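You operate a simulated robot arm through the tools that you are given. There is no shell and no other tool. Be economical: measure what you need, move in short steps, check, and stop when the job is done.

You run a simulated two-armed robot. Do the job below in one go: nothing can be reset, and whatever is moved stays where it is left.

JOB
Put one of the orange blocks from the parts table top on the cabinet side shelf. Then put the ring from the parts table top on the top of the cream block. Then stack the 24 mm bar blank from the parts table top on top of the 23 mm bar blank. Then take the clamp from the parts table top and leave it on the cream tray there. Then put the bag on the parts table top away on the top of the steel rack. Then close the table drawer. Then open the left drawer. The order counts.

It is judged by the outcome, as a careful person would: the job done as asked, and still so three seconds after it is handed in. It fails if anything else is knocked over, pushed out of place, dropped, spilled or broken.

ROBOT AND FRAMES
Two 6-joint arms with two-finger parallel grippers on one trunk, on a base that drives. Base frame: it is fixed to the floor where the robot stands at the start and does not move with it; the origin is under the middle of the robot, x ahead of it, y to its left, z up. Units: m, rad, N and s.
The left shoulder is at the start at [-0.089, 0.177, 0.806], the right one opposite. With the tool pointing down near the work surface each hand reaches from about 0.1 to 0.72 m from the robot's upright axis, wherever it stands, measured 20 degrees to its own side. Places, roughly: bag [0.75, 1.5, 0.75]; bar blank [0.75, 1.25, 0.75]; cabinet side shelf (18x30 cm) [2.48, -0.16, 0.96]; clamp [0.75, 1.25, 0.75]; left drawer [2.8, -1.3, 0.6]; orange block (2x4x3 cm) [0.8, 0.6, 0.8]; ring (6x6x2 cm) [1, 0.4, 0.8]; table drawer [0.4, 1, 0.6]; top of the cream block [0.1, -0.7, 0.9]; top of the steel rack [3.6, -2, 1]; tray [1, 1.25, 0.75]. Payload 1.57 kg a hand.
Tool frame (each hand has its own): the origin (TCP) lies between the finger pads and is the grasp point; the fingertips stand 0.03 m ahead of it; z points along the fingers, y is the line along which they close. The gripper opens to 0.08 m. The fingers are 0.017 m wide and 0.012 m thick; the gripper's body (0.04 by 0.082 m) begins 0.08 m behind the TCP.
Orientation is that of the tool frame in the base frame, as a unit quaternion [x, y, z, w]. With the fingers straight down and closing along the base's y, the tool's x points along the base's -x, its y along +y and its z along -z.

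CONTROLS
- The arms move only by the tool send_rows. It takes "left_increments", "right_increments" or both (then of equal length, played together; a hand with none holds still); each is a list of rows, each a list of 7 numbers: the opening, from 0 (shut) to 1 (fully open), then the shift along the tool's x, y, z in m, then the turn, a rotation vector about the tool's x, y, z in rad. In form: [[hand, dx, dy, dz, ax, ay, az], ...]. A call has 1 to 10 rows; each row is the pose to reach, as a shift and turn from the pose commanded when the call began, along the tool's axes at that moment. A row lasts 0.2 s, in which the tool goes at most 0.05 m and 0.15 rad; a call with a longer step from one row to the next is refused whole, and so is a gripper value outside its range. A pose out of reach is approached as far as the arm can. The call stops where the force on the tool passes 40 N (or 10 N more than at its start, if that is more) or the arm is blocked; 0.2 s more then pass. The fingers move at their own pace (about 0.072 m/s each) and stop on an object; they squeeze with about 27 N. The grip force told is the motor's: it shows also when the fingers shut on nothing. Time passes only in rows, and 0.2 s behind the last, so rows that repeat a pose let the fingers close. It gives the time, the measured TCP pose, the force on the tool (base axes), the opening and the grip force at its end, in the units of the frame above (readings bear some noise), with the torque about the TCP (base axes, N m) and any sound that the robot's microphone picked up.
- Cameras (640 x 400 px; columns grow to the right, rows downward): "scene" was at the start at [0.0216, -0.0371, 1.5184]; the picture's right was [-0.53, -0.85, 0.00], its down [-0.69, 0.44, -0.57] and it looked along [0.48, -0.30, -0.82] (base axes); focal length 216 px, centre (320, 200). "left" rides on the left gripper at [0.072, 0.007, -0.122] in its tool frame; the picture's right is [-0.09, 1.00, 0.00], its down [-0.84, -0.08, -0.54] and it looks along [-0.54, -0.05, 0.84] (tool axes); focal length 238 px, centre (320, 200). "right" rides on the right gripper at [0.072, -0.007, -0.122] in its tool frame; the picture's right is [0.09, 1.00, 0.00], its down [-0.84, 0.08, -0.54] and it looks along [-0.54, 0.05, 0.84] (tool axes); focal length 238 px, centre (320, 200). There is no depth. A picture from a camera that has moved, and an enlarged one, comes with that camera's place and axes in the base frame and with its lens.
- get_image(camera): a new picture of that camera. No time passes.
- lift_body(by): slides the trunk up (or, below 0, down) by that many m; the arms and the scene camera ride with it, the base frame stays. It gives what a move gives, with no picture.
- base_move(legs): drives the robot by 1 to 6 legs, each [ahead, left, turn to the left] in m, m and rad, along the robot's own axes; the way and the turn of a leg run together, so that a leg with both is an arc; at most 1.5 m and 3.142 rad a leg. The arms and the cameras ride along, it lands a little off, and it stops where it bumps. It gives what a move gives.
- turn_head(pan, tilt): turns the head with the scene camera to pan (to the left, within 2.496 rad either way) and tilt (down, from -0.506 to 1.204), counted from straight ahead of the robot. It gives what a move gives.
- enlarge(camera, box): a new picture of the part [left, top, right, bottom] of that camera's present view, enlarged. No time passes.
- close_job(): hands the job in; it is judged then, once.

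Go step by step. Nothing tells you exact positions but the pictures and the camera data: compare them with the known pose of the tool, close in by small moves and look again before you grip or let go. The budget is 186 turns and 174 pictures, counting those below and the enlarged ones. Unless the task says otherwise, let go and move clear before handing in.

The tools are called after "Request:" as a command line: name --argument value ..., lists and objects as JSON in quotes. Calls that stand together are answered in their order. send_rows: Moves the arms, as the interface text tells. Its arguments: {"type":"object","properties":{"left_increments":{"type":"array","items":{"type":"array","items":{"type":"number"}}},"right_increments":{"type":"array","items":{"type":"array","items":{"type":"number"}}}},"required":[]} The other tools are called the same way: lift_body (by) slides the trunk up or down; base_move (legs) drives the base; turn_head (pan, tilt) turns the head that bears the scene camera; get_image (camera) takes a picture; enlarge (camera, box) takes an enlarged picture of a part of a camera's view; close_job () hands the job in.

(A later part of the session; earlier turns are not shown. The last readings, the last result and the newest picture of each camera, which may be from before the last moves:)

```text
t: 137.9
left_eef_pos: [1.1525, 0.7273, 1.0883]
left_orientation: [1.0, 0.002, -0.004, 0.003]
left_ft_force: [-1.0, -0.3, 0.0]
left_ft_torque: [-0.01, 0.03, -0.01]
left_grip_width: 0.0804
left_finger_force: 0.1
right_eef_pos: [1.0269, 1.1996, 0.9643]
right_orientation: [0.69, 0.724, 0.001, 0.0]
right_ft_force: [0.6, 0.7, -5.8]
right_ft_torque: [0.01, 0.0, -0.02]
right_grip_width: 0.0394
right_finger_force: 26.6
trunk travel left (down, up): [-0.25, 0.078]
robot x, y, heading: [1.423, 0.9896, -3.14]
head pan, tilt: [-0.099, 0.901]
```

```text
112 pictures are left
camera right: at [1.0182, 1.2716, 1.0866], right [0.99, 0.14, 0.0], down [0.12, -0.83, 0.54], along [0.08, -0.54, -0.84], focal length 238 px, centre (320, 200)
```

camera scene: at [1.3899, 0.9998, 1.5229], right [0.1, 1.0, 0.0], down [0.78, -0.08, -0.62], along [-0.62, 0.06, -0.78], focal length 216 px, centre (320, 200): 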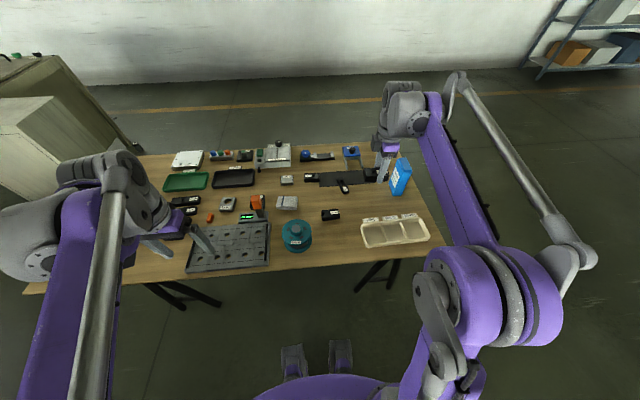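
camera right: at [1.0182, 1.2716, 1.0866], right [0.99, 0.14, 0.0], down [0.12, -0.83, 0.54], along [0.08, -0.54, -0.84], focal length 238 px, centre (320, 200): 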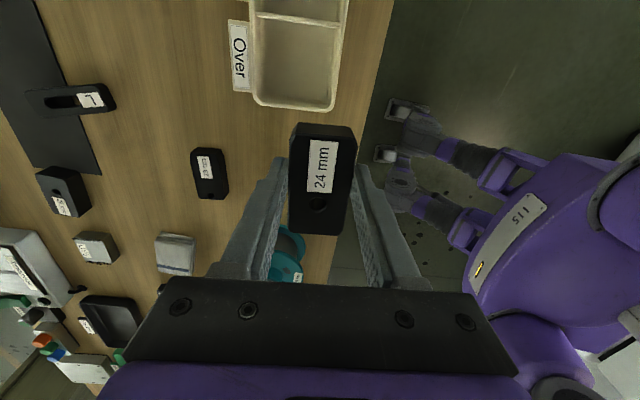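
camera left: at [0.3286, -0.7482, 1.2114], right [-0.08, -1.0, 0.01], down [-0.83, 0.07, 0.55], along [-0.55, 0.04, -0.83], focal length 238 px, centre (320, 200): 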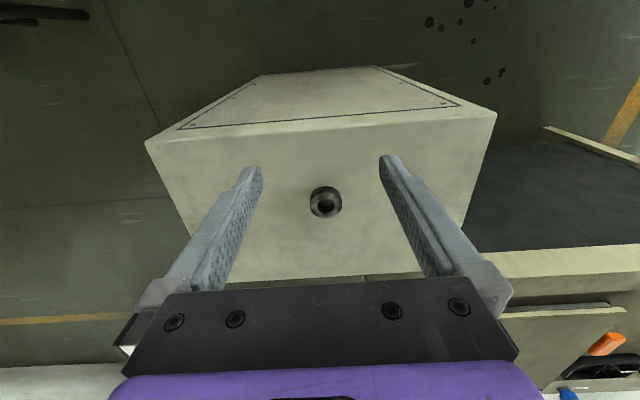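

Request:
enlarge --camera "right" --box '[170, 130, 266, 210]'

```text
5.00 times, centred on (218, 170) of right
camera zoom: at [1.0182, 1.2716, 1.0866], right [0.99, 0.14, 0.0], down [0.12, -0.83, 0.54], along [0.08, -0.54, -0.84], focal length 1192 px, centre (830, 350)
```

zoom: 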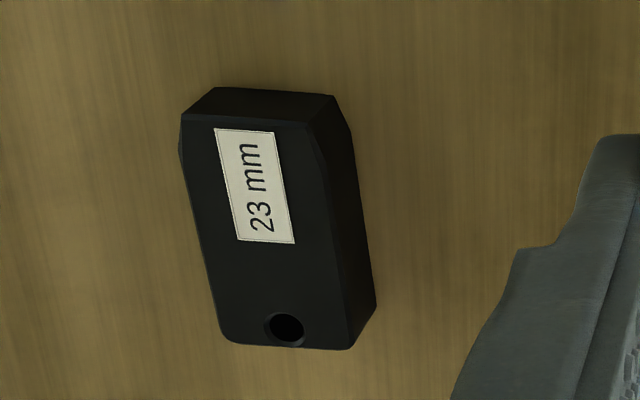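

Refined: 23 mm bar centre (0.880,1.094), same yaw as the held bar. Move above it.

Request:
send_rows --right_increments '[[0, -0.02, -0.04, 0, 0, 0, -0.01], [0, -0.04, -0.08, 0, 0, 0, -0.01], [0, -0.065, -0.12, 0, 0, 0, -0.01], [0, -0.0925, -0.1516, 0, 0, 0, -0.01], [0, -0.0925, -0.1516, 0.04, 0, 0, -0.01], [0, -0.0925, -0.1516, 0.08, 0, 0, -0.01], [0, -0.0925, -0.1516, 0.11, 0, 0, -0.01]]'

Request:
get_image --camera "right"

Request:
enlarge --camera "scene" --box '[290, 180, 370, 230]'

```text
t: 139.5
left_eef_pos: [1.1535, 0.7276, 1.0875]
left_orientation: [1.0, 0.002, -0.004, 0.003]
left_ft_force: [0.2, 0.1, -0.8]
left_ft_torque: [0.02, 0.0, -0.01]
left_grip_width: 0.0799
left_finger_force: 0.0
right_eef_pos: [0.8789, 1.0988, 0.8543]
right_orientation: [0.686, 0.727, 0.0, 0.0]
right_ft_force: [-1.2, -0.3, -5.6]
right_ft_torque: [0.02, 0.0, -0.01]
right_grip_width: 0.0398
right_finger_force: 27.1
trunk travel left (down, up): [-0.25, 0.078]
robot x, y, heading: [1.4261, 0.9926, -3.14]
head pan, tilt: [-0.099, 0.901]
```

```text
110 pictures are left
camera right: at [0.8696, 1.1693, 0.9771], right [0.99, 0.15, 0.0], down [0.13, -0.83, 0.54], along [0.08, -0.54, -0.84], focal length 238 px, centre (320, 200)
```

right: 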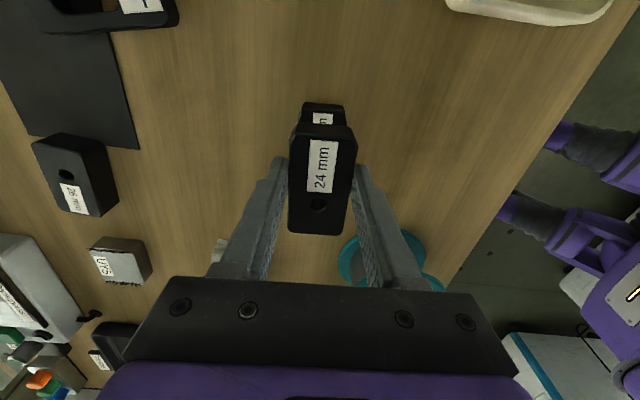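

```text
8.00 times, centred on (330, 205) of scene
camera zoom: at [1.3908, 0.9996, 1.5229], right [0.1, 1.0, 0.0], down [0.78, -0.08, -0.62], along [-0.62, 0.06, -0.78], focal length 1732 px, centre (240, 160)
```

zoom: 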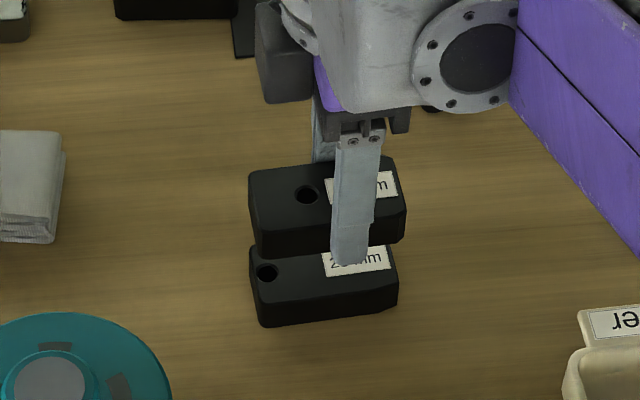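

Aligned. Lower slowly until contact.

Request:
send_rows --right_increments '[[0, 0, 0, 0.015, 0, 0, 0], [0, 0, 0, 0.025, 0, 0, 0], [0, 0, 0, 0.03, 0, 0, 0], [0, 0, 0, 0.034, 0, 0, 0], [0, 0, 0, 0.038, 0, 0, 0], [0, 0, 0, 0.042, 0, 0, 0], [0, 0, 0, 0.046, 0, 0, 0], [0, 0, 0, 0.05, 0, 0, 0]]'

Request:
get_image --camera "right"

Request:
enlarge --camera "scene" --box '[290, 180, 370, 230]'

```text
t: 141.1
left_eef_pos: [1.1547, 0.7271, 1.0882]
left_orientation: [1.0, 0.002, -0.005, 0.003]
left_ft_force: [-0.5, -0.7, 0.8]
left_ft_torque: [-0.01, 0.02, -0.01]
left_grip_width: 0.0799
left_finger_force: 0.0
right_eef_pos: [0.8807, 1.1007, 0.8113]
right_orientation: [0.686, 0.727, 0.0, -0.001]
right_ft_force: [2.6, -0.6, 20.6]
right_ft_torque: [0.24, 0.3, -0.1]
right_grip_width: 0.0397
right_finger_force: 27.0
trunk travel left (down, up): [-0.25, 0.078]
robot x, y, heading: [1.4245, 0.9914, -3.144]
head pan, tilt: [-0.099, 0.901]
stopped in row 8 (right hand): the force on the tool passed its limit at 48 N (the readings are from after the stop); the commanded pose is now the measured one
```

```text
108 pictures are left
camera right: at [0.8713, 1.1708, 0.9352], right [0.99, 0.15, 0.0], down [0.13, -0.83, 0.54], along [0.08, -0.53, -0.84], focal length 238 px, centre (320, 200)
```

right: 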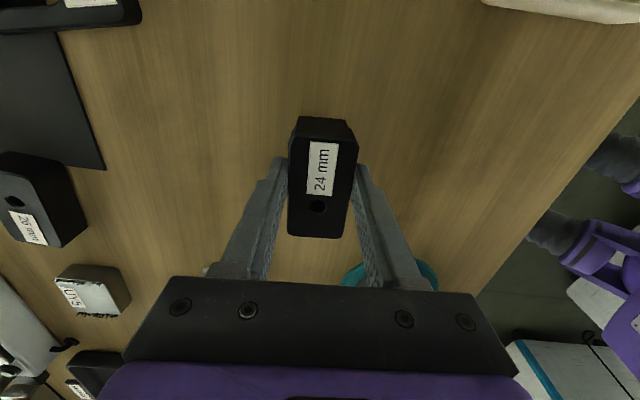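

```text
8.00 times, centred on (330, 205) of scene
camera zoom: at [1.3935, 0.999, 1.523], right [0.1, 1.0, 0.0], down [0.78, -0.08, -0.62], along [-0.62, 0.06, -0.78], focal length 1732 px, centre (240, 160)
```

zoom: 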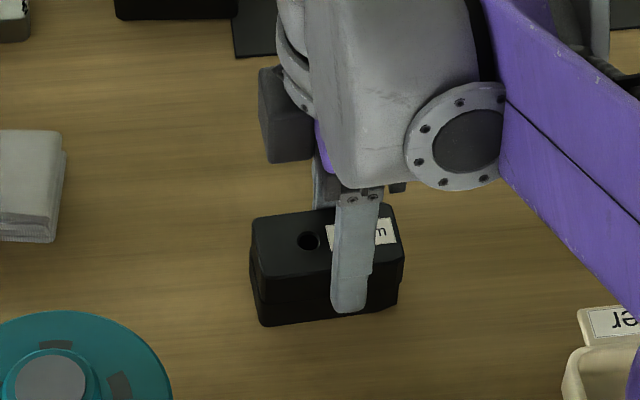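

Nicely stacked. Relieve pressure slightly, open, and check.

Request:
send_rows --right_increments '[[0, 0, 0, -0.001, 0, 0, 0], [0, 0, 0, -0.002, 0, 0, 0]]'

Request:
send_rows --right_increments '[[0.65, 0, 0, 0, 0, 0, 0], [0.8, 0, 0, 0, 0, 0, 0], [0.9, 0, 0, 0, 0, 0, 0]]'

Request:
get_image --camera "right"

```text
t: 141.7
left_eef_pos: [1.1536, 0.7274, 1.0878]
left_orientation: [1.0, 0.002, -0.006, 0.003]
left_ft_force: [-0.2, -0.5, 0.0]
left_ft_torque: [0.0, 0.0, -0.02]
left_grip_width: 0.08
left_finger_force: 0.0
right_eef_pos: [0.8809, 1.1011, 0.8135]
right_orientation: [0.686, 0.728, 0.0, -0.001]
right_ft_force: [2.1, -1.6, 2.2]
right_ft_torque: [-0.13, 0.08, 0.06]
right_grip_width: 0.0397
right_finger_force: 27.4
trunk travel left (down, up): [-0.25, 0.078]
robot x, y, heading: [1.4241, 0.9893, -3.139]
head pan, tilt: [-0.099, 0.901]
```

```text
t: 142.5
left_eef_pos: [1.1533, 0.7276, 1.0878]
left_orientation: [1.0, 0.002, -0.004, 0.004]
left_ft_force: [-0.5, -0.8, 0.0]
left_ft_torque: [-0.04, 0.01, 0.01]
left_grip_width: 0.0801
left_finger_force: 0.1
right_eef_pos: [0.8795, 1.1001, 0.8131]
right_orientation: [0.686, 0.728, 0.001, -0.001]
right_ft_force: [-0.1, -0.2, -1.1]
right_ft_torque: [-0.05, 0.01, -0.01]
right_grip_width: 0.072
right_finger_force: 0.1
trunk travel left (down, up): [-0.25, 0.078]
robot x, y, heading: [1.4277, 0.9916, -3.14]
head pan, tilt: [-0.099, 0.901]
```

```text
106 pictures are left
camera right: at [0.8703, 1.1714, 0.9356], right [0.99, 0.15, 0.0], down [0.13, -0.83, 0.54], along [0.08, -0.53, -0.84], focal length 238 px, centre (320, 200)
```

right: 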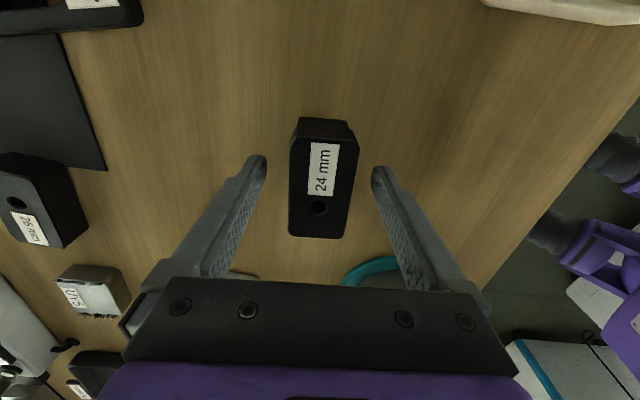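

Stack is done. Rise, advance the base slightly, and turn the wrist back towards the "L" strap clamp near (0.72,1.18).

Request:
send_rows --right_increments '[[0.9, 0, 0, -0.04, 0, 0, 0], [1, 0, 0, -0.09, 0, 0, 0], [1, 0, 0, -0.14, 0, 0, 0], [1, 0, 0, -0.19, 0, 0, 0], [1, 0, 0.03, -0.22, 0, 0, 0], [1, 0, 0.08, -0.22, 0, 0, 0.14], [1, 0, 0.12, -0.22, 0, 0, 0.28], [1, 0, 0.15, -0.22, 0, 0, 0.42], [1, 0, 0.15, -0.22, 0, 0, 0.56], [1, 0, 0.15, -0.22, 0, 0, 0.7]]'

Request:
base_move --legs '[[0.11, 0, 0]]'

Request:
send_rows --right_increments '[[1, 0, 0, 0, 0, 0, 0.14], [1, 0, 0, 0, 0, 0, 0.28], [1, 0, 0, 0, 0, 0, 0.42], [1, 0, 0, 0, 0, 0, 0.56], [1, 0, 0, 0, 0, 0, 0.7]]'

Request:
get_image --camera "right"

```text
t: 144.7
left_eef_pos: [1.1535, 0.727, 1.0888]
left_orientation: [1.0, 0.002, -0.004, 0.003]
left_ft_force: [-0.1, -0.5, -0.4]
left_ft_torque: [-0.01, 0.04, 0.01]
left_grip_width: 0.0802
left_finger_force: 0.1
right_eef_pos: [1.0302, 1.1087, 1.0318]
right_orientation: [0.894, 0.448, 0.0, -0.002]
right_ft_force: [0.4, -0.4, 0.0]
right_ft_torque: [-0.02, 0.0, 0.02]
right_grip_width: 0.08
right_finger_force: 0.1
trunk travel left (down, up): [-0.25, 0.078]
robot x, y, heading: [1.4281, 0.9861, -3.139]
head pan, tilt: [-0.099, 0.901]
```

```text
t: 145.9
left_eef_pos: [1.0466, 0.7272, 1.0883]
left_orientation: [1.0, 0.002, -0.004, 0.003]
left_ft_force: [0.2, 0.5, 0.7]
left_ft_torque: [0.0, 0.0, 0.0]
left_grip_width: 0.0797
left_finger_force: 0.0
right_eef_pos: [0.9233, 1.1082, 1.0317]
right_orientation: [0.894, 0.448, 0.0, 0.0]
right_ft_force: [0.1, 0.6, -0.2]
right_ft_torque: [0.01, 0.01, 0.01]
right_grip_width: 0.0802
right_finger_force: 0.0
trunk travel left (down, up): [-0.25, 0.078]
robot x, y, heading: [1.318, 0.9892, -3.146]
head pan, tilt: [-0.099, 0.901]
```

```text
t: 147.1
left_eef_pos: [1.0465, 0.729, 1.0879]
left_orientation: [1.0, 0.002, -0.004, 0.003]
left_ft_force: [0.2, 0.5, 0.2]
left_ft_torque: [0.0, -0.01, -0.02]
left_grip_width: 0.0801
left_finger_force: 0.1
right_eef_pos: [0.9244, 1.1097, 1.0316]
right_orientation: [0.994, 0.113, -0.001, -0.002]
right_ft_force: [-0.1, -0.2, 0.7]
right_ft_torque: [-0.03, -0.05, 0.02]
right_grip_width: 0.0798
right_finger_force: 0.1
trunk travel left (down, up): [-0.25, 0.078]
robot x, y, heading: [1.3171, 0.99, -3.14]
head pan, tilt: [-0.099, 0.901]
```

```text
105 pictures are left
camera right: at [0.9931, 1.1308, 1.1541], right [0.31, -0.95, 0.0], down [-0.8, -0.26, 0.54], along [-0.52, -0.17, -0.84], focal length 238 px, centre (320, 200)
```

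right: 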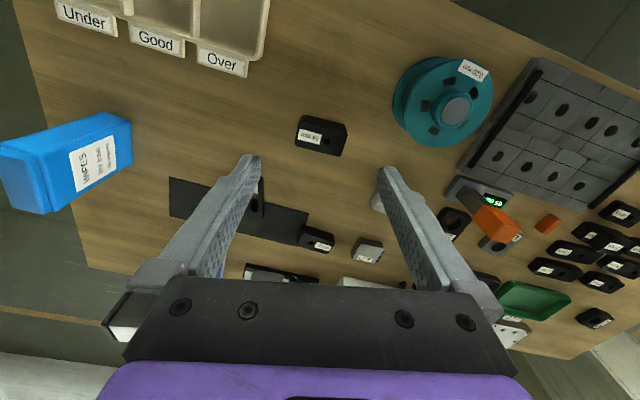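

Move above the clamp.

Request:
send_rows --right_increments '[[1, -0.04, -0.025, 0, 0, 0, 0], [1, -0.08, -0.05, 0, 0, 0, 0], [1, -0.12, -0.075, 0, 0, 0, 0], [1, -0.15, -0.1, 0.02, 0, 0, 0], [1, -0.181, -0.11, 0.05, 0, 0, 0], [1, -0.181, -0.11, 0.08, 0, 0, 0]]'

Request:
get_image --camera "right"

```text
t: 148.5
left_eef_pos: [1.0469, 0.7266, 1.0894]
left_orientation: [1.0, 0.002, -0.005, 0.003]
left_ft_force: [0.7, 0.4, -0.6]
left_ft_torque: [0.0, 0.0, -0.02]
left_grip_width: 0.0799
left_finger_force: 0.0
right_eef_pos: [0.7195, 1.1744, 0.9528]
right_orientation: [0.993, 0.115, -0.001, -0.001]
right_ft_force: [0.6, 0.1, 0.5]
right_ft_torque: [-0.01, 0.03, -0.03]
right_grip_width: 0.08
right_finger_force: 0.1
trunk travel left (down, up): [-0.25, 0.078]
robot x, y, heading: [1.3177, 0.9915, -3.145]
head pan, tilt: [-0.099, 0.901]
```

```text
104 pictures are left
camera right: at [0.7903, 1.1965, 1.0755], right [0.32, -0.95, 0.0], down [-0.8, -0.27, 0.54], along [-0.52, -0.17, -0.84], focal length 238 px, centre (320, 200)
```

right: 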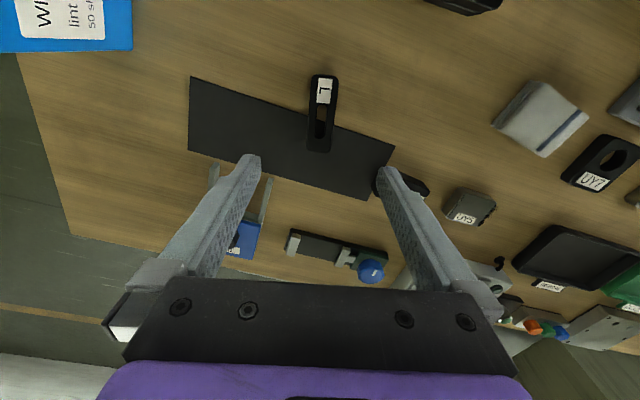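

Well aligned. Descend in two steps and grip.

Request:
send_rows --right_increments '[[1, 0.006, 0.001, 0.05, 0, 0, 0], [1, 0.006, 0.001, 0.1, 0, 0, 0], [1, 0.006, 0.001, 0.13, 0, 0, 0]]'

Request:
get_image --camera "right"

```text
refused: row 1 steps farther than a row can; nothing moved
```

```text
103 pictures are left
camera right: at [0.7903, 1.1965, 1.0755], right [0.32, -0.95, 0.0], down [-0.8, -0.27, 0.54], along [-0.52, -0.17, -0.84], focal length 238 px, centre (320, 200)
```

right: 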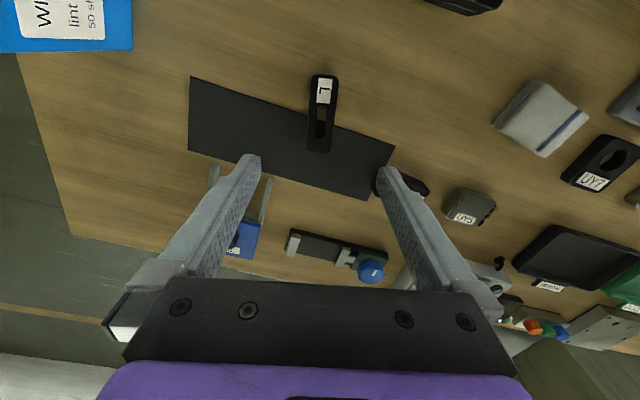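

Request:
send_rows --right_increments '[[1, 0.006, 0.001, 0.04, 0, 0, 0], [1, 0.006, 0.001, 0.08, 0, 0, 0], [1, 0.006, 0.001, 0.12, 0, 0, 0]]'

Request:
get_image --camera "right"

```text
t: 149.3
left_eef_pos: [1.0479, 0.7271, 1.0894]
left_orientation: [1.0, 0.001, -0.005, 0.003]
left_ft_force: [0.3, -0.1, 0.3]
left_ft_torque: [-0.03, -0.01, 0.01]
left_grip_width: 0.0801
left_finger_force: 0.2
right_eef_pos: [0.727, 1.1757, 0.833]
right_orientation: [0.993, 0.114, -0.001, -0.001]
right_ft_force: [1.0, 0.5, 0.8]
right_ft_torque: [0.0, -0.03, -0.04]
right_grip_width: 0.0799
right_finger_force: 0.0
trunk travel left (down, up): [-0.25, 0.078]
robot x, y, heading: [1.3207, 0.9924, -3.143]
head pan, tilt: [-0.099, 0.901]
```

```text
102 pictures are left
camera right: at [0.7972, 1.1971, 0.9562], right [0.32, -0.95, 0.0], down [-0.8, -0.27, 0.54], along [-0.52, -0.17, -0.84], focal length 238 px, centre (320, 200)
```

right: 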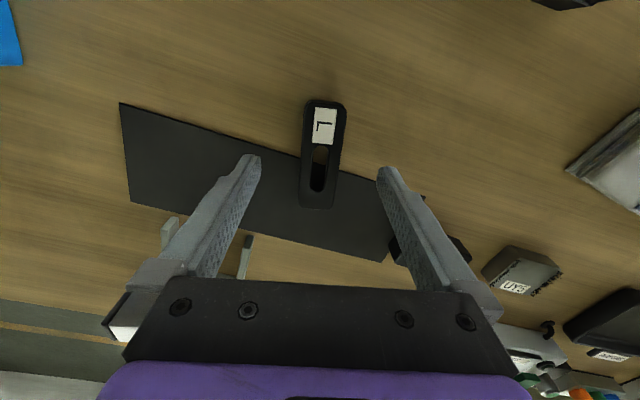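

Request:
send_rows --right_increments '[[1, 0, 0, 0.02, 0, 0, 0], [1, 0, 0, 0.038, 0, 0, 0], [0, 0, 0, 0.038, 0, 0, 0], [0, 0, 0, 0.038, 0, 0, 0], [0, 0, 0, 0.038, 0, 0, 0], [0, 0, 0, 0.038, 0, 0, 0]]'

Request:
get_image --camera "right"

```text
t: 150.7
left_eef_pos: [1.047, 0.727, 1.0886]
left_orientation: [1.0, 0.001, -0.005, 0.004]
left_ft_force: [0.5, 0.4, -0.4]
left_ft_torque: [0.0, -0.02, 0.0]
left_grip_width: 0.0799
left_finger_force: 0.0
right_eef_pos: [0.7262, 1.1756, 0.7956]
right_orientation: [0.993, 0.114, -0.001, -0.001]
right_ft_force: [0.2, -2.0, 0.2]
right_ft_torque: [0.02, -0.03, -0.02]
right_grip_width: 0.0318
right_finger_force: 27.4
trunk travel left (down, up): [-0.25, 0.078]
robot x, y, heading: [1.3152, 0.9898, -3.133]
head pan, tilt: [-0.099, 0.901]
```

```text
101 pictures are left
camera right: at [0.7961, 1.1972, 0.9174], right [0.32, -0.95, 0.0], down [-0.8, -0.27, 0.54], along [-0.52, -0.17, -0.84], focal length 238 px, centre (320, 200)
```

right: 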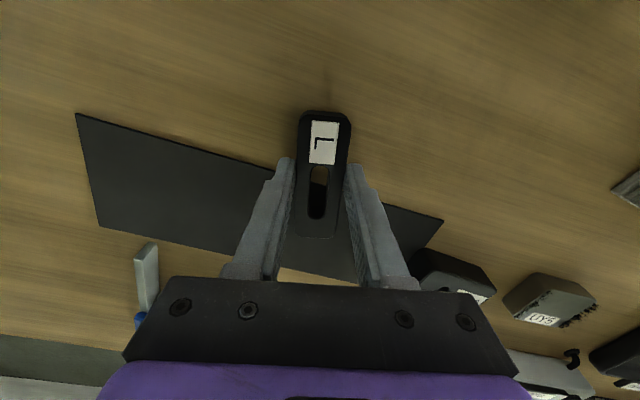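

Clamp gripped. Lift and look at the tray.

Request:
send_rows --right_increments '[[0, 0, 0, -0.04, 0, 0, 0], [0, 0, 0, -0.09, 0, 0, 0], [0, 0, 0, -0.14, 0, 0, 0], [0, 0, 0, -0.19, 0, 0, 0], [0, 0.04, 0, -0.21, 0, 0, 0], [0, 0.09, 0, -0.21, 0, 0, 0]]'

Request:
get_image --camera "scene"

Request:
enlarge --camera "scene" --box '[350, 200, 462, 270]'

```text
t: 152.1
left_eef_pos: [1.0493, 0.727, 1.0896]
left_orientation: [1.0, 0.002, -0.005, 0.004]
left_ft_force: [-0.2, 0.4, -0.5]
left_ft_torque: [0.01, 0.02, 0.05]
left_grip_width: 0.0802
left_finger_force: 0.1
right_eef_pos: [0.8158, 1.1944, 1.0048]
right_orientation: [0.993, 0.115, -0.001, -0.001]
right_ft_force: [0.5, 0.1, -2.6]
right_ft_torque: [0.0, -0.03, 0.01]
right_grip_width: 0.0316
right_finger_force: 27.0
trunk travel left (down, up): [-0.25, 0.078]
robot x, y, heading: [1.3168, 0.9944, -3.143]
head pan, tilt: [-0.099, 0.901]
```

```text
100 pictures are left
camera scene: at [1.2865, 0.9994, 1.5229], right [0.1, 1.0, 0.0], down [0.78, -0.08, -0.62], along [-0.62, 0.06, -0.78], focal length 216 px, centre (320, 200)
```

scene: 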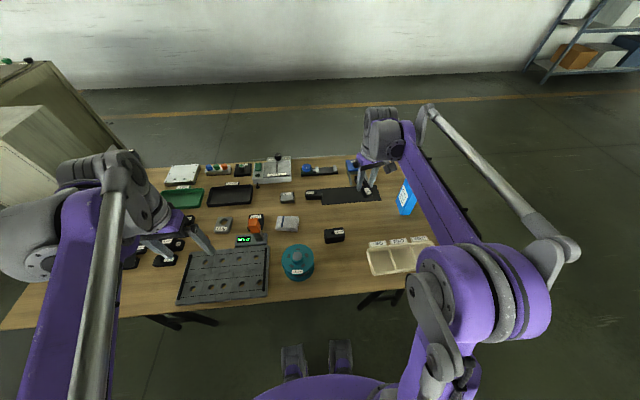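

```text
5.71 times, centred on (406, 235) of scene
camera zoom: at [1.2865, 0.9994, 1.5229], right [0.1, 1.0, 0.0], down [0.78, -0.08, -0.62], along [-0.62, 0.06, -0.78], focal length 1237 px, centre (-171, 0)
```

zoom: 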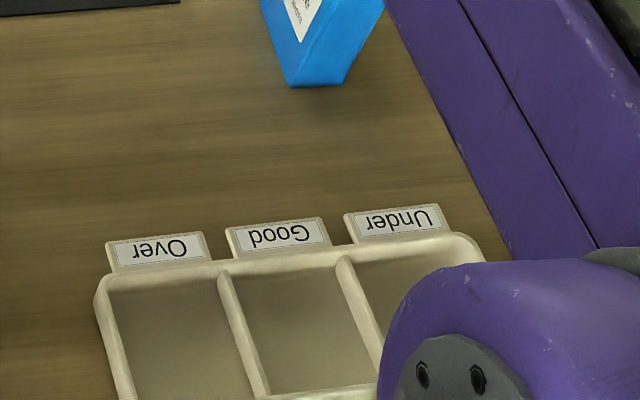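

The tray has three compartments. Move the clamp above the middle one and measure the fit.

Request:
send_rows --right_increments '[[0, 0.035, -0.02, 0, 0, 0, 0.04], [0, 0.07, -0.035, 0, 0, 0, 0.08], [0, 0.105, -0.05, 0, 0, 0, 0.12], [0, 0.14, -0.065, 0, 0, 0, 0.16], [0, 0.17, -0.08, 0, 0, 0, 0.2], [0, 0.2, -0.098, 0, 0, 0, 0.23]]'

Request:
get_image --camera "right"

```text
t: 153.5
left_eef_pos: [1.0461, 0.7281, 1.0878]
left_orientation: [1.0, 0.002, -0.005, 0.003]
left_ft_force: [1.0, 0.0, -1.1]
left_ft_torque: [0.0, 0.0, -0.03]
left_grip_width: 0.0798
left_finger_force: 0.1
right_eef_pos: [0.9876, 1.337, 1.004]
right_orientation: [1.0, 0.0, -0.001, -0.001]
right_ft_force: [0.2, 0.1, -3.2]
right_ft_torque: [-0.02, -0.01, 0.01]
right_grip_width: 0.0316
right_finger_force: 26.9
trunk travel left (down, up): [-0.25, 0.078]
robot x, y, heading: [1.3153, 0.9868, -3.143]
head pan, tilt: [-0.099, 0.901]
```

```text
98 pictures are left
camera right: at [1.0615, 1.3419, 1.1265], right [0.09, -1.0, 0.0], down [-0.84, -0.08, 0.54], along [-0.54, -0.05, -0.84], focal length 238 px, centre (320, 200)
```

right: 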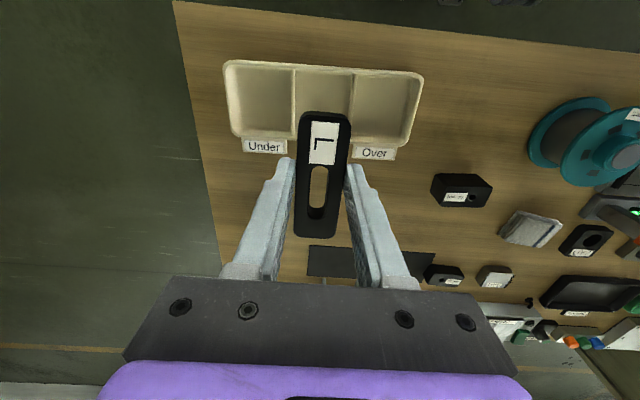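

The clamp (9.3 cm) is longer than a compartment (≈9×7.8 cm), so I will lay it flat across the two dividers (7.6 cm apart), along y. Turn the wrist −90°.

Request:
send_rows --right_increments '[[0, 0, 0, 0, 0, 0, -0.15], [0, 0, 0, 0, 0, 0, -0.3], [0, 0, 0, 0, 0, 0, -0.45], [0, 0, 0, 0, 0, 0, -0.6], [0, 0, 0, 0, 0, 0, -0.75], [0, 0, 0, 0, 0, 0, -0.9], [0, 0, 0, 0, 0, 0, -1.05], [0, 0, 0, 0, 0, 0, -1.2], [0, 0, 0, 0, 0, 0, -1.35], [0, 0, 0, 0, 0, 0, -1.5]]'

Request:
send_rows --right_increments '[[0, 0, 0, 0.03, 0, 0, -0.08], [0, 0, 0, 0.06, 0, 0, -0.08], [0, 0, 0, 0.09, 0, 0, -0.08]]'

Request:
get_image --camera "right"

Request:
enlarge --camera "scene" --box '[350, 200, 462, 270]'

```text
t: 155.7
left_eef_pos: [1.0472, 0.7282, 1.0878]
left_orientation: [1.0, 0.002, -0.004, 0.004]
left_ft_force: [0.3, -0.3, -0.4]
left_ft_torque: [-0.04, -0.01, 0.02]
left_grip_width: 0.0801
left_finger_force: 0.2
right_eef_pos: [0.9876, 1.335, 1.0038]
right_orientation: [0.731, 0.683, 0.001, -0.001]
right_ft_force: [0.8, 0.2, -2.8]
right_ft_torque: [0.04, 0.01, -0.02]
right_grip_width: 0.0319
right_finger_force: 26.8
trunk travel left (down, up): [-0.25, 0.078]
robot x, y, heading: [1.3175, 0.992, -3.143]
head pan, tilt: [-0.099, 0.901]
```

```text
t: 156.5
left_eef_pos: [1.0467, 0.7283, 1.089]
left_orientation: [1.0, 0.002, -0.004, 0.004]
left_ft_force: [-0.2, -0.9, -0.7]
left_ft_torque: [0.0, -0.02, -0.02]
left_grip_width: 0.0799
left_finger_force: 0.1
right_eef_pos: [0.9867, 1.3367, 0.9114]
right_orientation: [0.704, 0.71, 0.0, -0.001]
right_ft_force: [0.5, 0.7, -4.0]
right_ft_torque: [-0.01, -0.02, 0.01]
right_grip_width: 0.0318
right_finger_force: 26.9
trunk travel left (down, up): [-0.25, 0.078]
robot x, y, heading: [1.319, 0.9924, -3.138]
head pan, tilt: [-0.099, 0.901]
```

```text
97 pictures are left
camera right: at [0.9819, 1.4082, 1.0343], right [0.99, 0.1, 0.0], down [0.09, -0.84, 0.54], along [0.05, -0.54, -0.84], focal length 238 px, centre (320, 200)
```

right: 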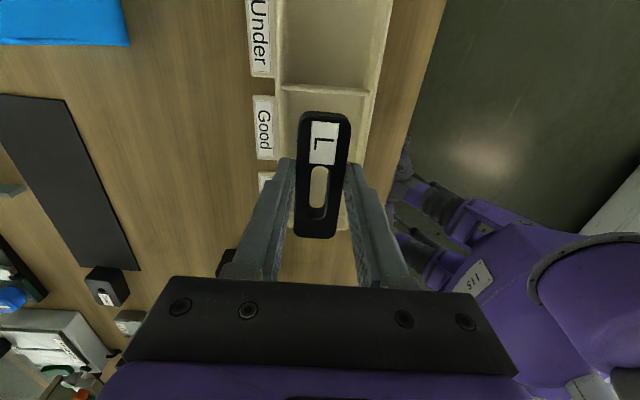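

```text
5.71 times, centred on (406, 235) of scene
camera zoom: at [1.2843, 0.9998, 1.5229], right [0.1, 1.0, 0.0], down [0.78, -0.08, -0.62], along [-0.62, 0.06, -0.78], focal length 1237 px, centre (-171, 0)
```

zoom: 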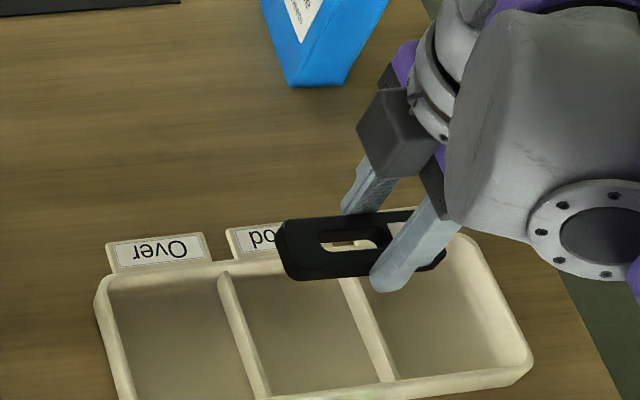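

Dividers at y≈1.375 and 1.297, so centred. Lower slowly to contact.

Request:
send_rows --right_increments '[[0, 0.003, 0.004, 0.03, 0, 0, 0], [0, 0.003, 0.004, 0.06, 0, 0, 0], [0, 0.003, 0.004, 0.075, 0, 0, 0], [0, 0.003, 0.004, 0.082, 0, 0, 0], [0, 0.003, 0.004, 0.088, 0, 0, 0], [0, 0.003, 0.004, 0.093, 0, 0, 0], [0, 0.003, 0.004, 0.098, 0, 0, 0], [0, 0.003, 0.004, 0.103, 0, 0, 0]]'

Request:
get_image --camera "right"

Request:
enlarge --camera "scene" --box '[350, 200, 462, 270]'

```text
t: 158.3
left_eef_pos: [1.0467, 0.7261, 1.0885]
left_orientation: [1.0, 0.002, -0.005, 0.003]
left_ft_force: [-0.4, 0.0, 0.4]
left_ft_torque: [0.0, -0.02, -0.02]
left_grip_width: 0.0801
left_finger_force: 0.1
right_eef_pos: [0.9913, 1.3384, 0.8131]
right_orientation: [0.704, 0.71, -0.001, -0.001]
right_ft_force: [-1.0, -0.8, 27.0]
right_ft_torque: [0.02, -0.02, 0.01]
right_grip_width: 0.0318
right_finger_force: 27.1
trunk travel left (down, up): [-0.25, 0.078]
robot x, y, heading: [1.3171, 0.9916, -3.137]
head pan, tilt: [-0.099, 0.901]
```

```text
95 pictures are left
camera right: at [0.9858, 1.4097, 0.9346], right [0.99, 0.1, 0.0], down [0.09, -0.84, 0.54], along [0.05, -0.54, -0.84], focal length 238 px, centre (320, 200)
```

right: 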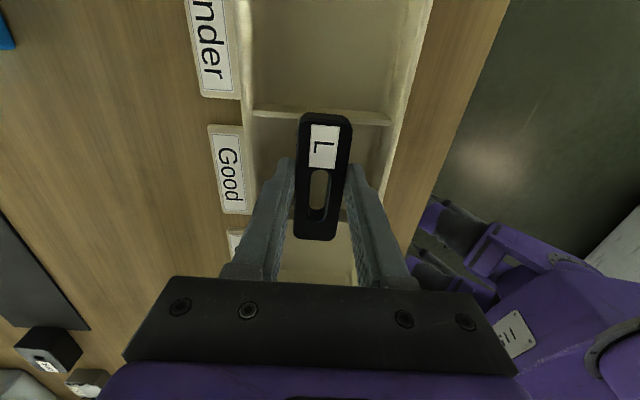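

```text
5.71 times, centred on (406, 235) of scene
camera zoom: at [1.2861, 0.9976, 1.5232], right [0.1, 1.0, 0.0], down [0.78, -0.08, -0.62], along [-0.62, 0.06, -0.78], focal length 1237 px, centre (-171, 0)
```

zoom: 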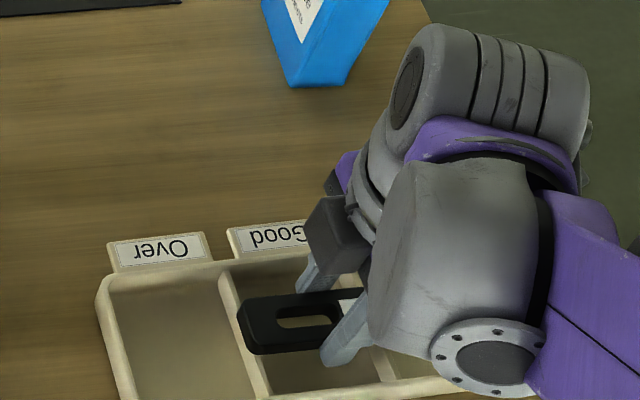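

Resting on both dividers (balanced torque). Relieve, release, and check.

Request:
send_rows --right_increments '[[0, 0, 0, -0.002, 0, 0, 0], [0, 0, 0, -0.004, 0, 0, 0]]'

Request:
send_rows --right_increments '[[0.5, 0, 0, 0, 0, 0, 0], [0.7, 0, 0, 0, 0, 0, 0], [0.75, 0, 0, 0, 0, 0, 0]]'

Request:
get_image --camera "right"

```text
t: 158.9
left_eef_pos: [1.0472, 0.7274, 1.0887]
left_orientation: [1.0, 0.003, -0.004, 0.004]
left_ft_force: [0.5, -0.7, 1.5]
left_ft_torque: [-0.02, 0.0, 0.02]
left_grip_width: 0.0803
left_finger_force: 0.1
right_eef_pos: [0.9912, 1.3384, 0.8157]
right_orientation: [0.704, 0.71, 0.0, -0.003]
right_ft_force: [0.4, 0.5, -3.0]
right_ft_torque: [0.01, -0.02, -0.01]
right_grip_width: 0.0321
right_finger_force: 27.1
trunk travel left (down, up): [-0.25, 0.078]
robot x, y, heading: [1.3177, 0.9908, -3.138]
head pan, tilt: [-0.099, 0.901]
```

```text
t: 159.7
left_eef_pos: [1.0471, 0.7278, 1.0888]
left_orientation: [1.0, 0.002, -0.004, 0.003]
left_ft_force: [0.2, 0.5, 0.1]
left_ft_torque: [-0.02, 0.0, 0.0]
left_grip_width: 0.08
left_finger_force: 0.1
right_eef_pos: [0.992, 1.3403, 0.8156]
right_orientation: [0.704, 0.71, -0.001, -0.001]
right_ft_force: [1.4, -0.2, 0.6]
right_ft_torque: [0.01, 0.01, 0.01]
right_grip_width: 0.0602
right_finger_force: 0.1
trunk travel left (down, up): [-0.25, 0.078]
robot x, y, heading: [1.316, 0.9899, -3.138]
head pan, tilt: [-0.099, 0.901]
```

```text
93 pictures are left
camera right: at [0.9853, 1.4106, 0.9381], right [0.99, 0.1, 0.0], down [0.09, -0.84, 0.54], along [0.05, -0.54, -0.84], focal length 238 px, centre (320, 200)
```

right: 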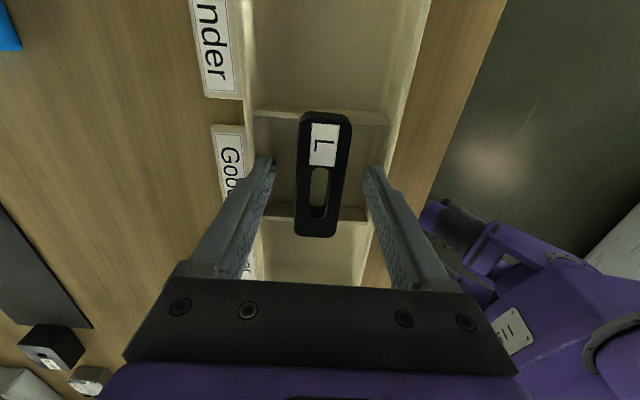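

Clamp rests on the tray. Rise, turn the wrist back, and shift the base towards the bag.

Request:
send_rows --right_increments '[[0.8, 0, 0, -0.03, 0, 0, 0], [1, 0, 0, -0.08, 0, 0, 0], [1, 0, 0, -0.13, 0, 0, 0], [1, 0, 0, -0.18, 0, 0, 0.1], [1, 0, 0, -0.23, 0, 0, 0.22], [1, 0, 0, -0.25, 0, 0, 0.36], [1, 0, 0, -0.25, 0, 0, 0.5], [1, 0, 0, -0.25, 0, 0, 0.64], [1, 0, 0, -0.25, 0, 0, 0.78], [1, 0, 0, -0.25, 0, 0, 0.92]]'

Request:
base_move --legs '[[0, -0.28, 0]]'

Request:
get_image --camera "right"

Request:
get_image --camera "scene"

```text
t: 161.9
left_eef_pos: [1.0463, 0.7273, 1.0889]
left_orientation: [1.0, 0.002, -0.004, 0.003]
left_ft_force: [0.3, 1.0, -1.0]
left_ft_torque: [0.0, 0.01, -0.03]
left_grip_width: 0.0803
left_finger_force: 0.1
right_eef_pos: [0.9934, 1.34, 1.0655]
right_orientation: [0.947, 0.322, 0.0, -0.001]
right_ft_force: [-0.2, 0.3, -0.8]
right_ft_torque: [0.01, 0.0, -0.03]
right_grip_width: 0.0801
right_finger_force: 0.1
trunk travel left (down, up): [-0.25, 0.078]
robot x, y, heading: [1.3134, 0.9906, -3.143]
head pan, tilt: [-0.099, 0.901]
```

```text
t: 164.9
left_eef_pos: [1.0469, 1.006, 1.0889]
left_orientation: [1.0, 0.002, -0.005, 0.003]
left_ft_force: [-0.1, -0.2, 0.1]
left_ft_torque: [-0.01, -0.01, 0.01]
left_grip_width: 0.0801
left_finger_force: 0.0
right_eef_pos: [0.9929, 1.6165, 1.0653]
right_orientation: [0.947, 0.322, 0.0, 0.0]
right_ft_force: [-0.3, 0.3, -0.5]
right_ft_torque: [0.0, 0.03, -0.02]
right_grip_width: 0.0798
right_finger_force: 0.0
trunk travel left (down, up): [-0.25, 0.078]
robot x, y, heading: [1.3226, 1.2704, -3.144]
head pan, tilt: [-0.099, 0.901]
```

```text
92 pictures are left
camera right: at [1.0464, 1.6655, 1.1878], right [0.68, -0.73, 0.0], down [-0.61, -0.57, 0.54], along [-0.4, -0.37, -0.84], focal length 238 px, centre (320, 200)
```

right: 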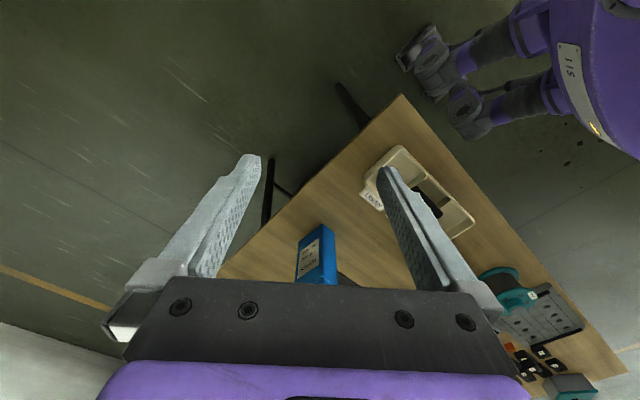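

```text
91 pictures are left
camera scene: at [1.2847, 1.2772, 1.5229], right [0.1, 1.0, 0.0], down [0.78, -0.08, -0.62], along [-0.62, 0.06, -0.78], focal length 216 px, centre (320, 200)
```

scene: 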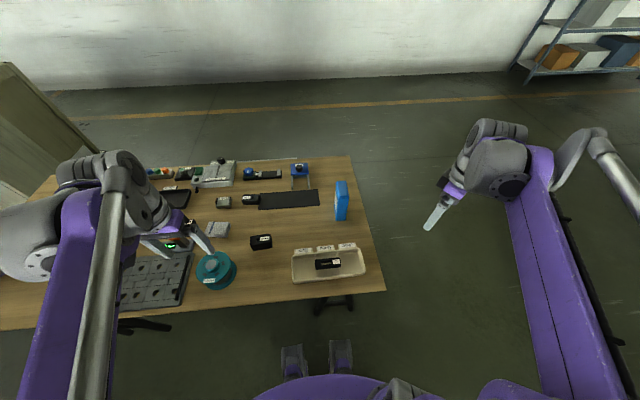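

Stack and clamp look right. Enlarge the bag.

Request:
enlarge --camera "scene" --box '[310, 170, 374, 234]'

Request:
enlarge --camera "scene" --box '[230, 225, 380, 300]'

```text
6.25 times, centred on (342, 202) of scene
camera zoom: at [1.2847, 1.2772, 1.5229], right [0.1, 1.0, 0.0], down [0.78, -0.08, -0.62], along [-0.62, 0.06, -0.78], focal length 1353 px, centre (182, 188)
```

zoom: 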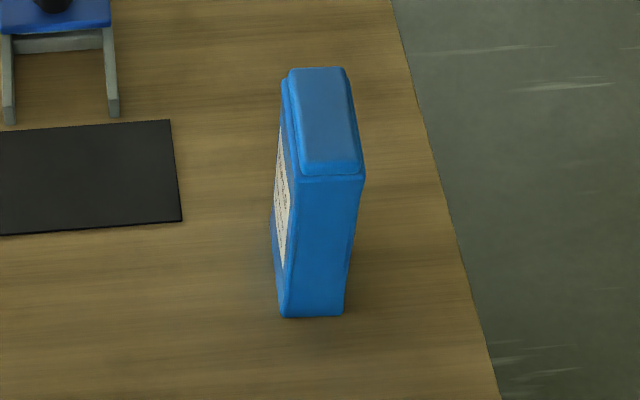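

```text
4.27 times, centred on (305, 262) of scene
camera zoom: at [1.2847, 1.2772, 1.5229], right [0.1, 1.0, 0.0], down [0.78, -0.08, -0.62], along [-0.62, 0.06, -0.78], focal length 923 px, centre (384, -67)
```

zoom: 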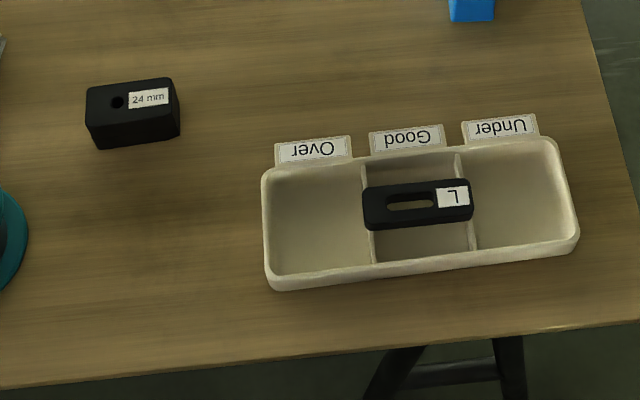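

Bag ≈ x 0.705–0.797, y 1.395–1.437, top ≈0.915. Move the right hand above it with the wrist straight.

Request:
send_rows --right_increments '[[1, -0.039, 0.001, 0, 0, 0, 0.082], [1, -0.079, 0.003, 0, 0, 0, 0.164], [1, -0.118, 0.004, 0, 0, 0, 0.246], [1, -0.157, 0.005, 0, 0, 0, 0.328], [1, -0.197, 0.007, 0, 0, 0, 0.41], [1, -0.236, 0.008, 0, 0, 0, 0.492], [1, -0.275, 0.009, 0, 0, 0, 0.574], [1, -0.31, 0.0105, 0, 0, 0, 0.656]]'

Request:
get_image --camera "right"

```text
t: 166.7
left_eef_pos: [1.0457, 1.0044, 1.0883]
left_orientation: [1.0, 0.002, -0.005, 0.004]
left_ft_force: [0.3, 0.5, -0.5]
left_ft_torque: [0.02, 0.0, 0.01]
left_grip_width: 0.0797
left_finger_force: 0.0
right_eef_pos: [0.7522, 1.418, 1.0649]
right_orientation: [1.0, 0.001, -0.001, -0.001]
right_ft_force: [0.4, -0.2, -0.5]
right_ft_torque: [-0.03, 0.03, 0.0]
right_grip_width: 0.08
right_finger_force: 0.0
trunk travel left (down, up): [-0.25, 0.078]
robot x, y, heading: [1.3212, 1.2715, -3.144]
head pan, tilt: [-0.099, 0.901]
```

```text
88 pictures are left
camera right: at [0.825, 1.4233, 1.1872], right [0.09, -1.0, 0.0], down [-0.84, -0.08, 0.54], along [-0.54, -0.05, -0.84], focal length 238 px, centre (320, 200)
```

right: 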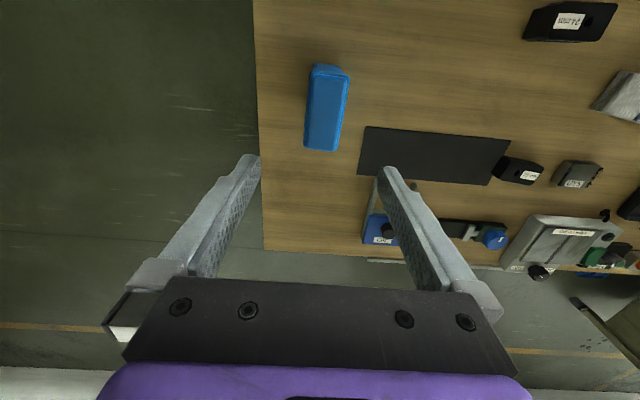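

Request:
send_rows --right_increments '[[1, 0.01, 0.006, 0.04, 0, 0, 0], [1, 0.01, 0.006, 0.08, 0, 0, 0], [1, 0.01, 0.006, 0.11, 0, 0, 0]]'

Request:
get_image --camera "right"

```text
t: 167.5
left_eef_pos: [1.047, 1.0051, 1.0889]
left_orientation: [1.0, 0.002, -0.004, 0.003]
left_ft_force: [0.0, 0.4, 0.5]
left_ft_torque: [0.0, -0.01, -0.01]
left_grip_width: 0.0799
left_finger_force: 0.0
right_eef_pos: [0.7614, 1.4118, 0.9552]
right_orientation: [1.0, 0.001, -0.001, 0.0]
right_ft_force: [-0.5, 0.2, 0.4]
right_ft_torque: [0.01, 0.02, -0.01]
right_grip_width: 0.0802
right_finger_force: 0.2
trunk travel left (down, up): [-0.25, 0.078]
robot x, y, heading: [1.3174, 1.2678, -3.141]
head pan, tilt: [-0.099, 0.901]
```

```text
87 pictures are left
camera right: at [0.8352, 1.4185, 1.0773], right [0.09, -1.0, 0.0], down [-0.84, -0.08, 0.54], along [-0.54, -0.05, -0.84], focal length 238 px, centre (320, 200)
```

right: 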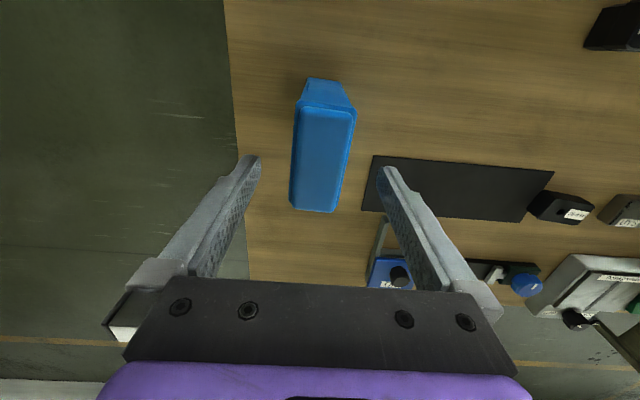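

Centred. Descend 9 cm and close.

Request:
send_rows --right_increments '[[1, 0.003, 0, 0.03, 0, 0, 0], [1, 0.003, 0, 0.06, 0, 0, 0], [1, 0.003, 0, 0.095, 0, 0, 0], [0.3, 0.003, 0, 0.095, 0, 0, 0], [0, 0.003, 0, 0.095, 0, 0, 0], [0, 0.003, 0, 0.095, 0, 0, 0], [0, 0.003, 0, 0.095, 0, 0, 0]]'

Request:
get_image --camera "right"

```text
t: 169.1
left_eef_pos: [1.0459, 1.0056, 1.0882]
left_orientation: [1.0, 0.002, -0.004, 0.004]
left_ft_force: [-0.8, -0.5, 0.3]
left_ft_torque: [-0.01, -0.01, 0.03]
left_grip_width: 0.0799
left_finger_force: 0.0
right_eef_pos: [0.7644, 1.413, 0.8604]
right_orientation: [1.0, 0.002, -0.001, -0.001]
right_ft_force: [-0.4, 0.0, 0.8]
right_ft_torque: [-0.04, 0.01, -0.01]
right_grip_width: 0.0466
right_finger_force: 27.3
trunk travel left (down, up): [-0.25, 0.078]
robot x, y, heading: [1.3195, 1.2674, -3.143]
head pan, tilt: [-0.099, 0.901]
```

```text
86 pictures are left
camera right: at [0.8392, 1.419, 0.9819], right [0.09, -1.0, 0.0], down [-0.84, -0.08, 0.54], along [-0.54, -0.05, -0.84], focal length 238 px, centre (320, 200)
```

right: 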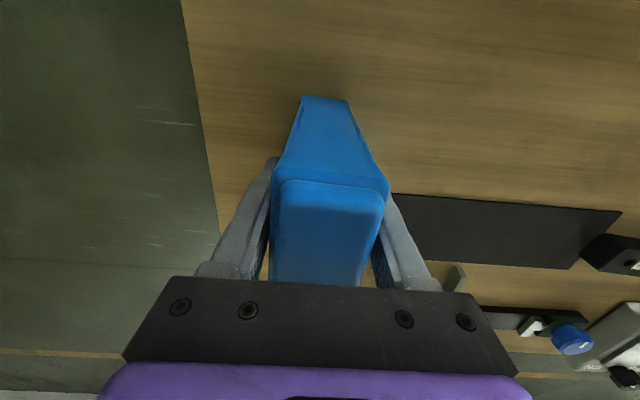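

Gripped. Lift.

Request:
send_rows --right_increments '[[0, 0, 0, -0.03, 0, 0, 0], [0, 0, 0, -0.08, 0, 0, 0], [0, 0, 0, -0.13, 0, 0, 0], [0, 0, 0, -0.18, 0, 0, 0], [0, 0, 0, -0.23, 0, 0, 0], [0, 0, 0, -0.28, 0, 0, 0], [0, 0.05, 0, -0.28, 0, 0, 0], [0, 0.1, 0, -0.28, 0, 0, 0], [0, 0.15, 0, -0.28, 0, 0, 0]]'

Request:
get_image --camera "right"

```text
t: 171.1
left_eef_pos: [1.0464, 1.0052, 1.0885]
left_orientation: [1.0, 0.002, -0.006, 0.004]
left_ft_force: [-0.2, -0.2, -0.6]
left_ft_torque: [0.0, 0.03, 0.01]
left_grip_width: 0.0801
left_finger_force: 0.1
right_eef_pos: [0.9205, 1.4126, 1.1434]
right_orientation: [1.0, 0.002, -0.002, -0.001]
right_ft_force: [0.5, 0.2, -2.5]
right_ft_torque: [0.0, 0.0, -0.01]
right_grip_width: 0.0461
right_finger_force: 26.7
trunk travel left (down, up): [-0.25, 0.078]
robot x, y, heading: [1.3175, 1.2706, -3.141]
head pan, tilt: [-0.099, 0.901]
```

```text
85 pictures are left
camera right: at [0.9935, 1.4184, 1.2653], right [0.1, -1.0, 0.0], down [-0.83, -0.08, 0.54], along [-0.54, -0.05, -0.84], focal length 238 px, centre (320, 200)
```

right: 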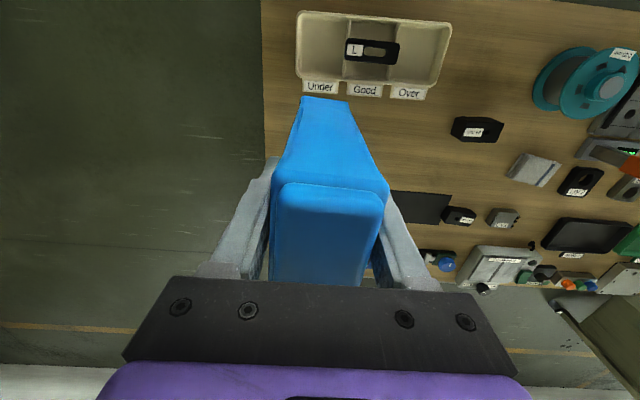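

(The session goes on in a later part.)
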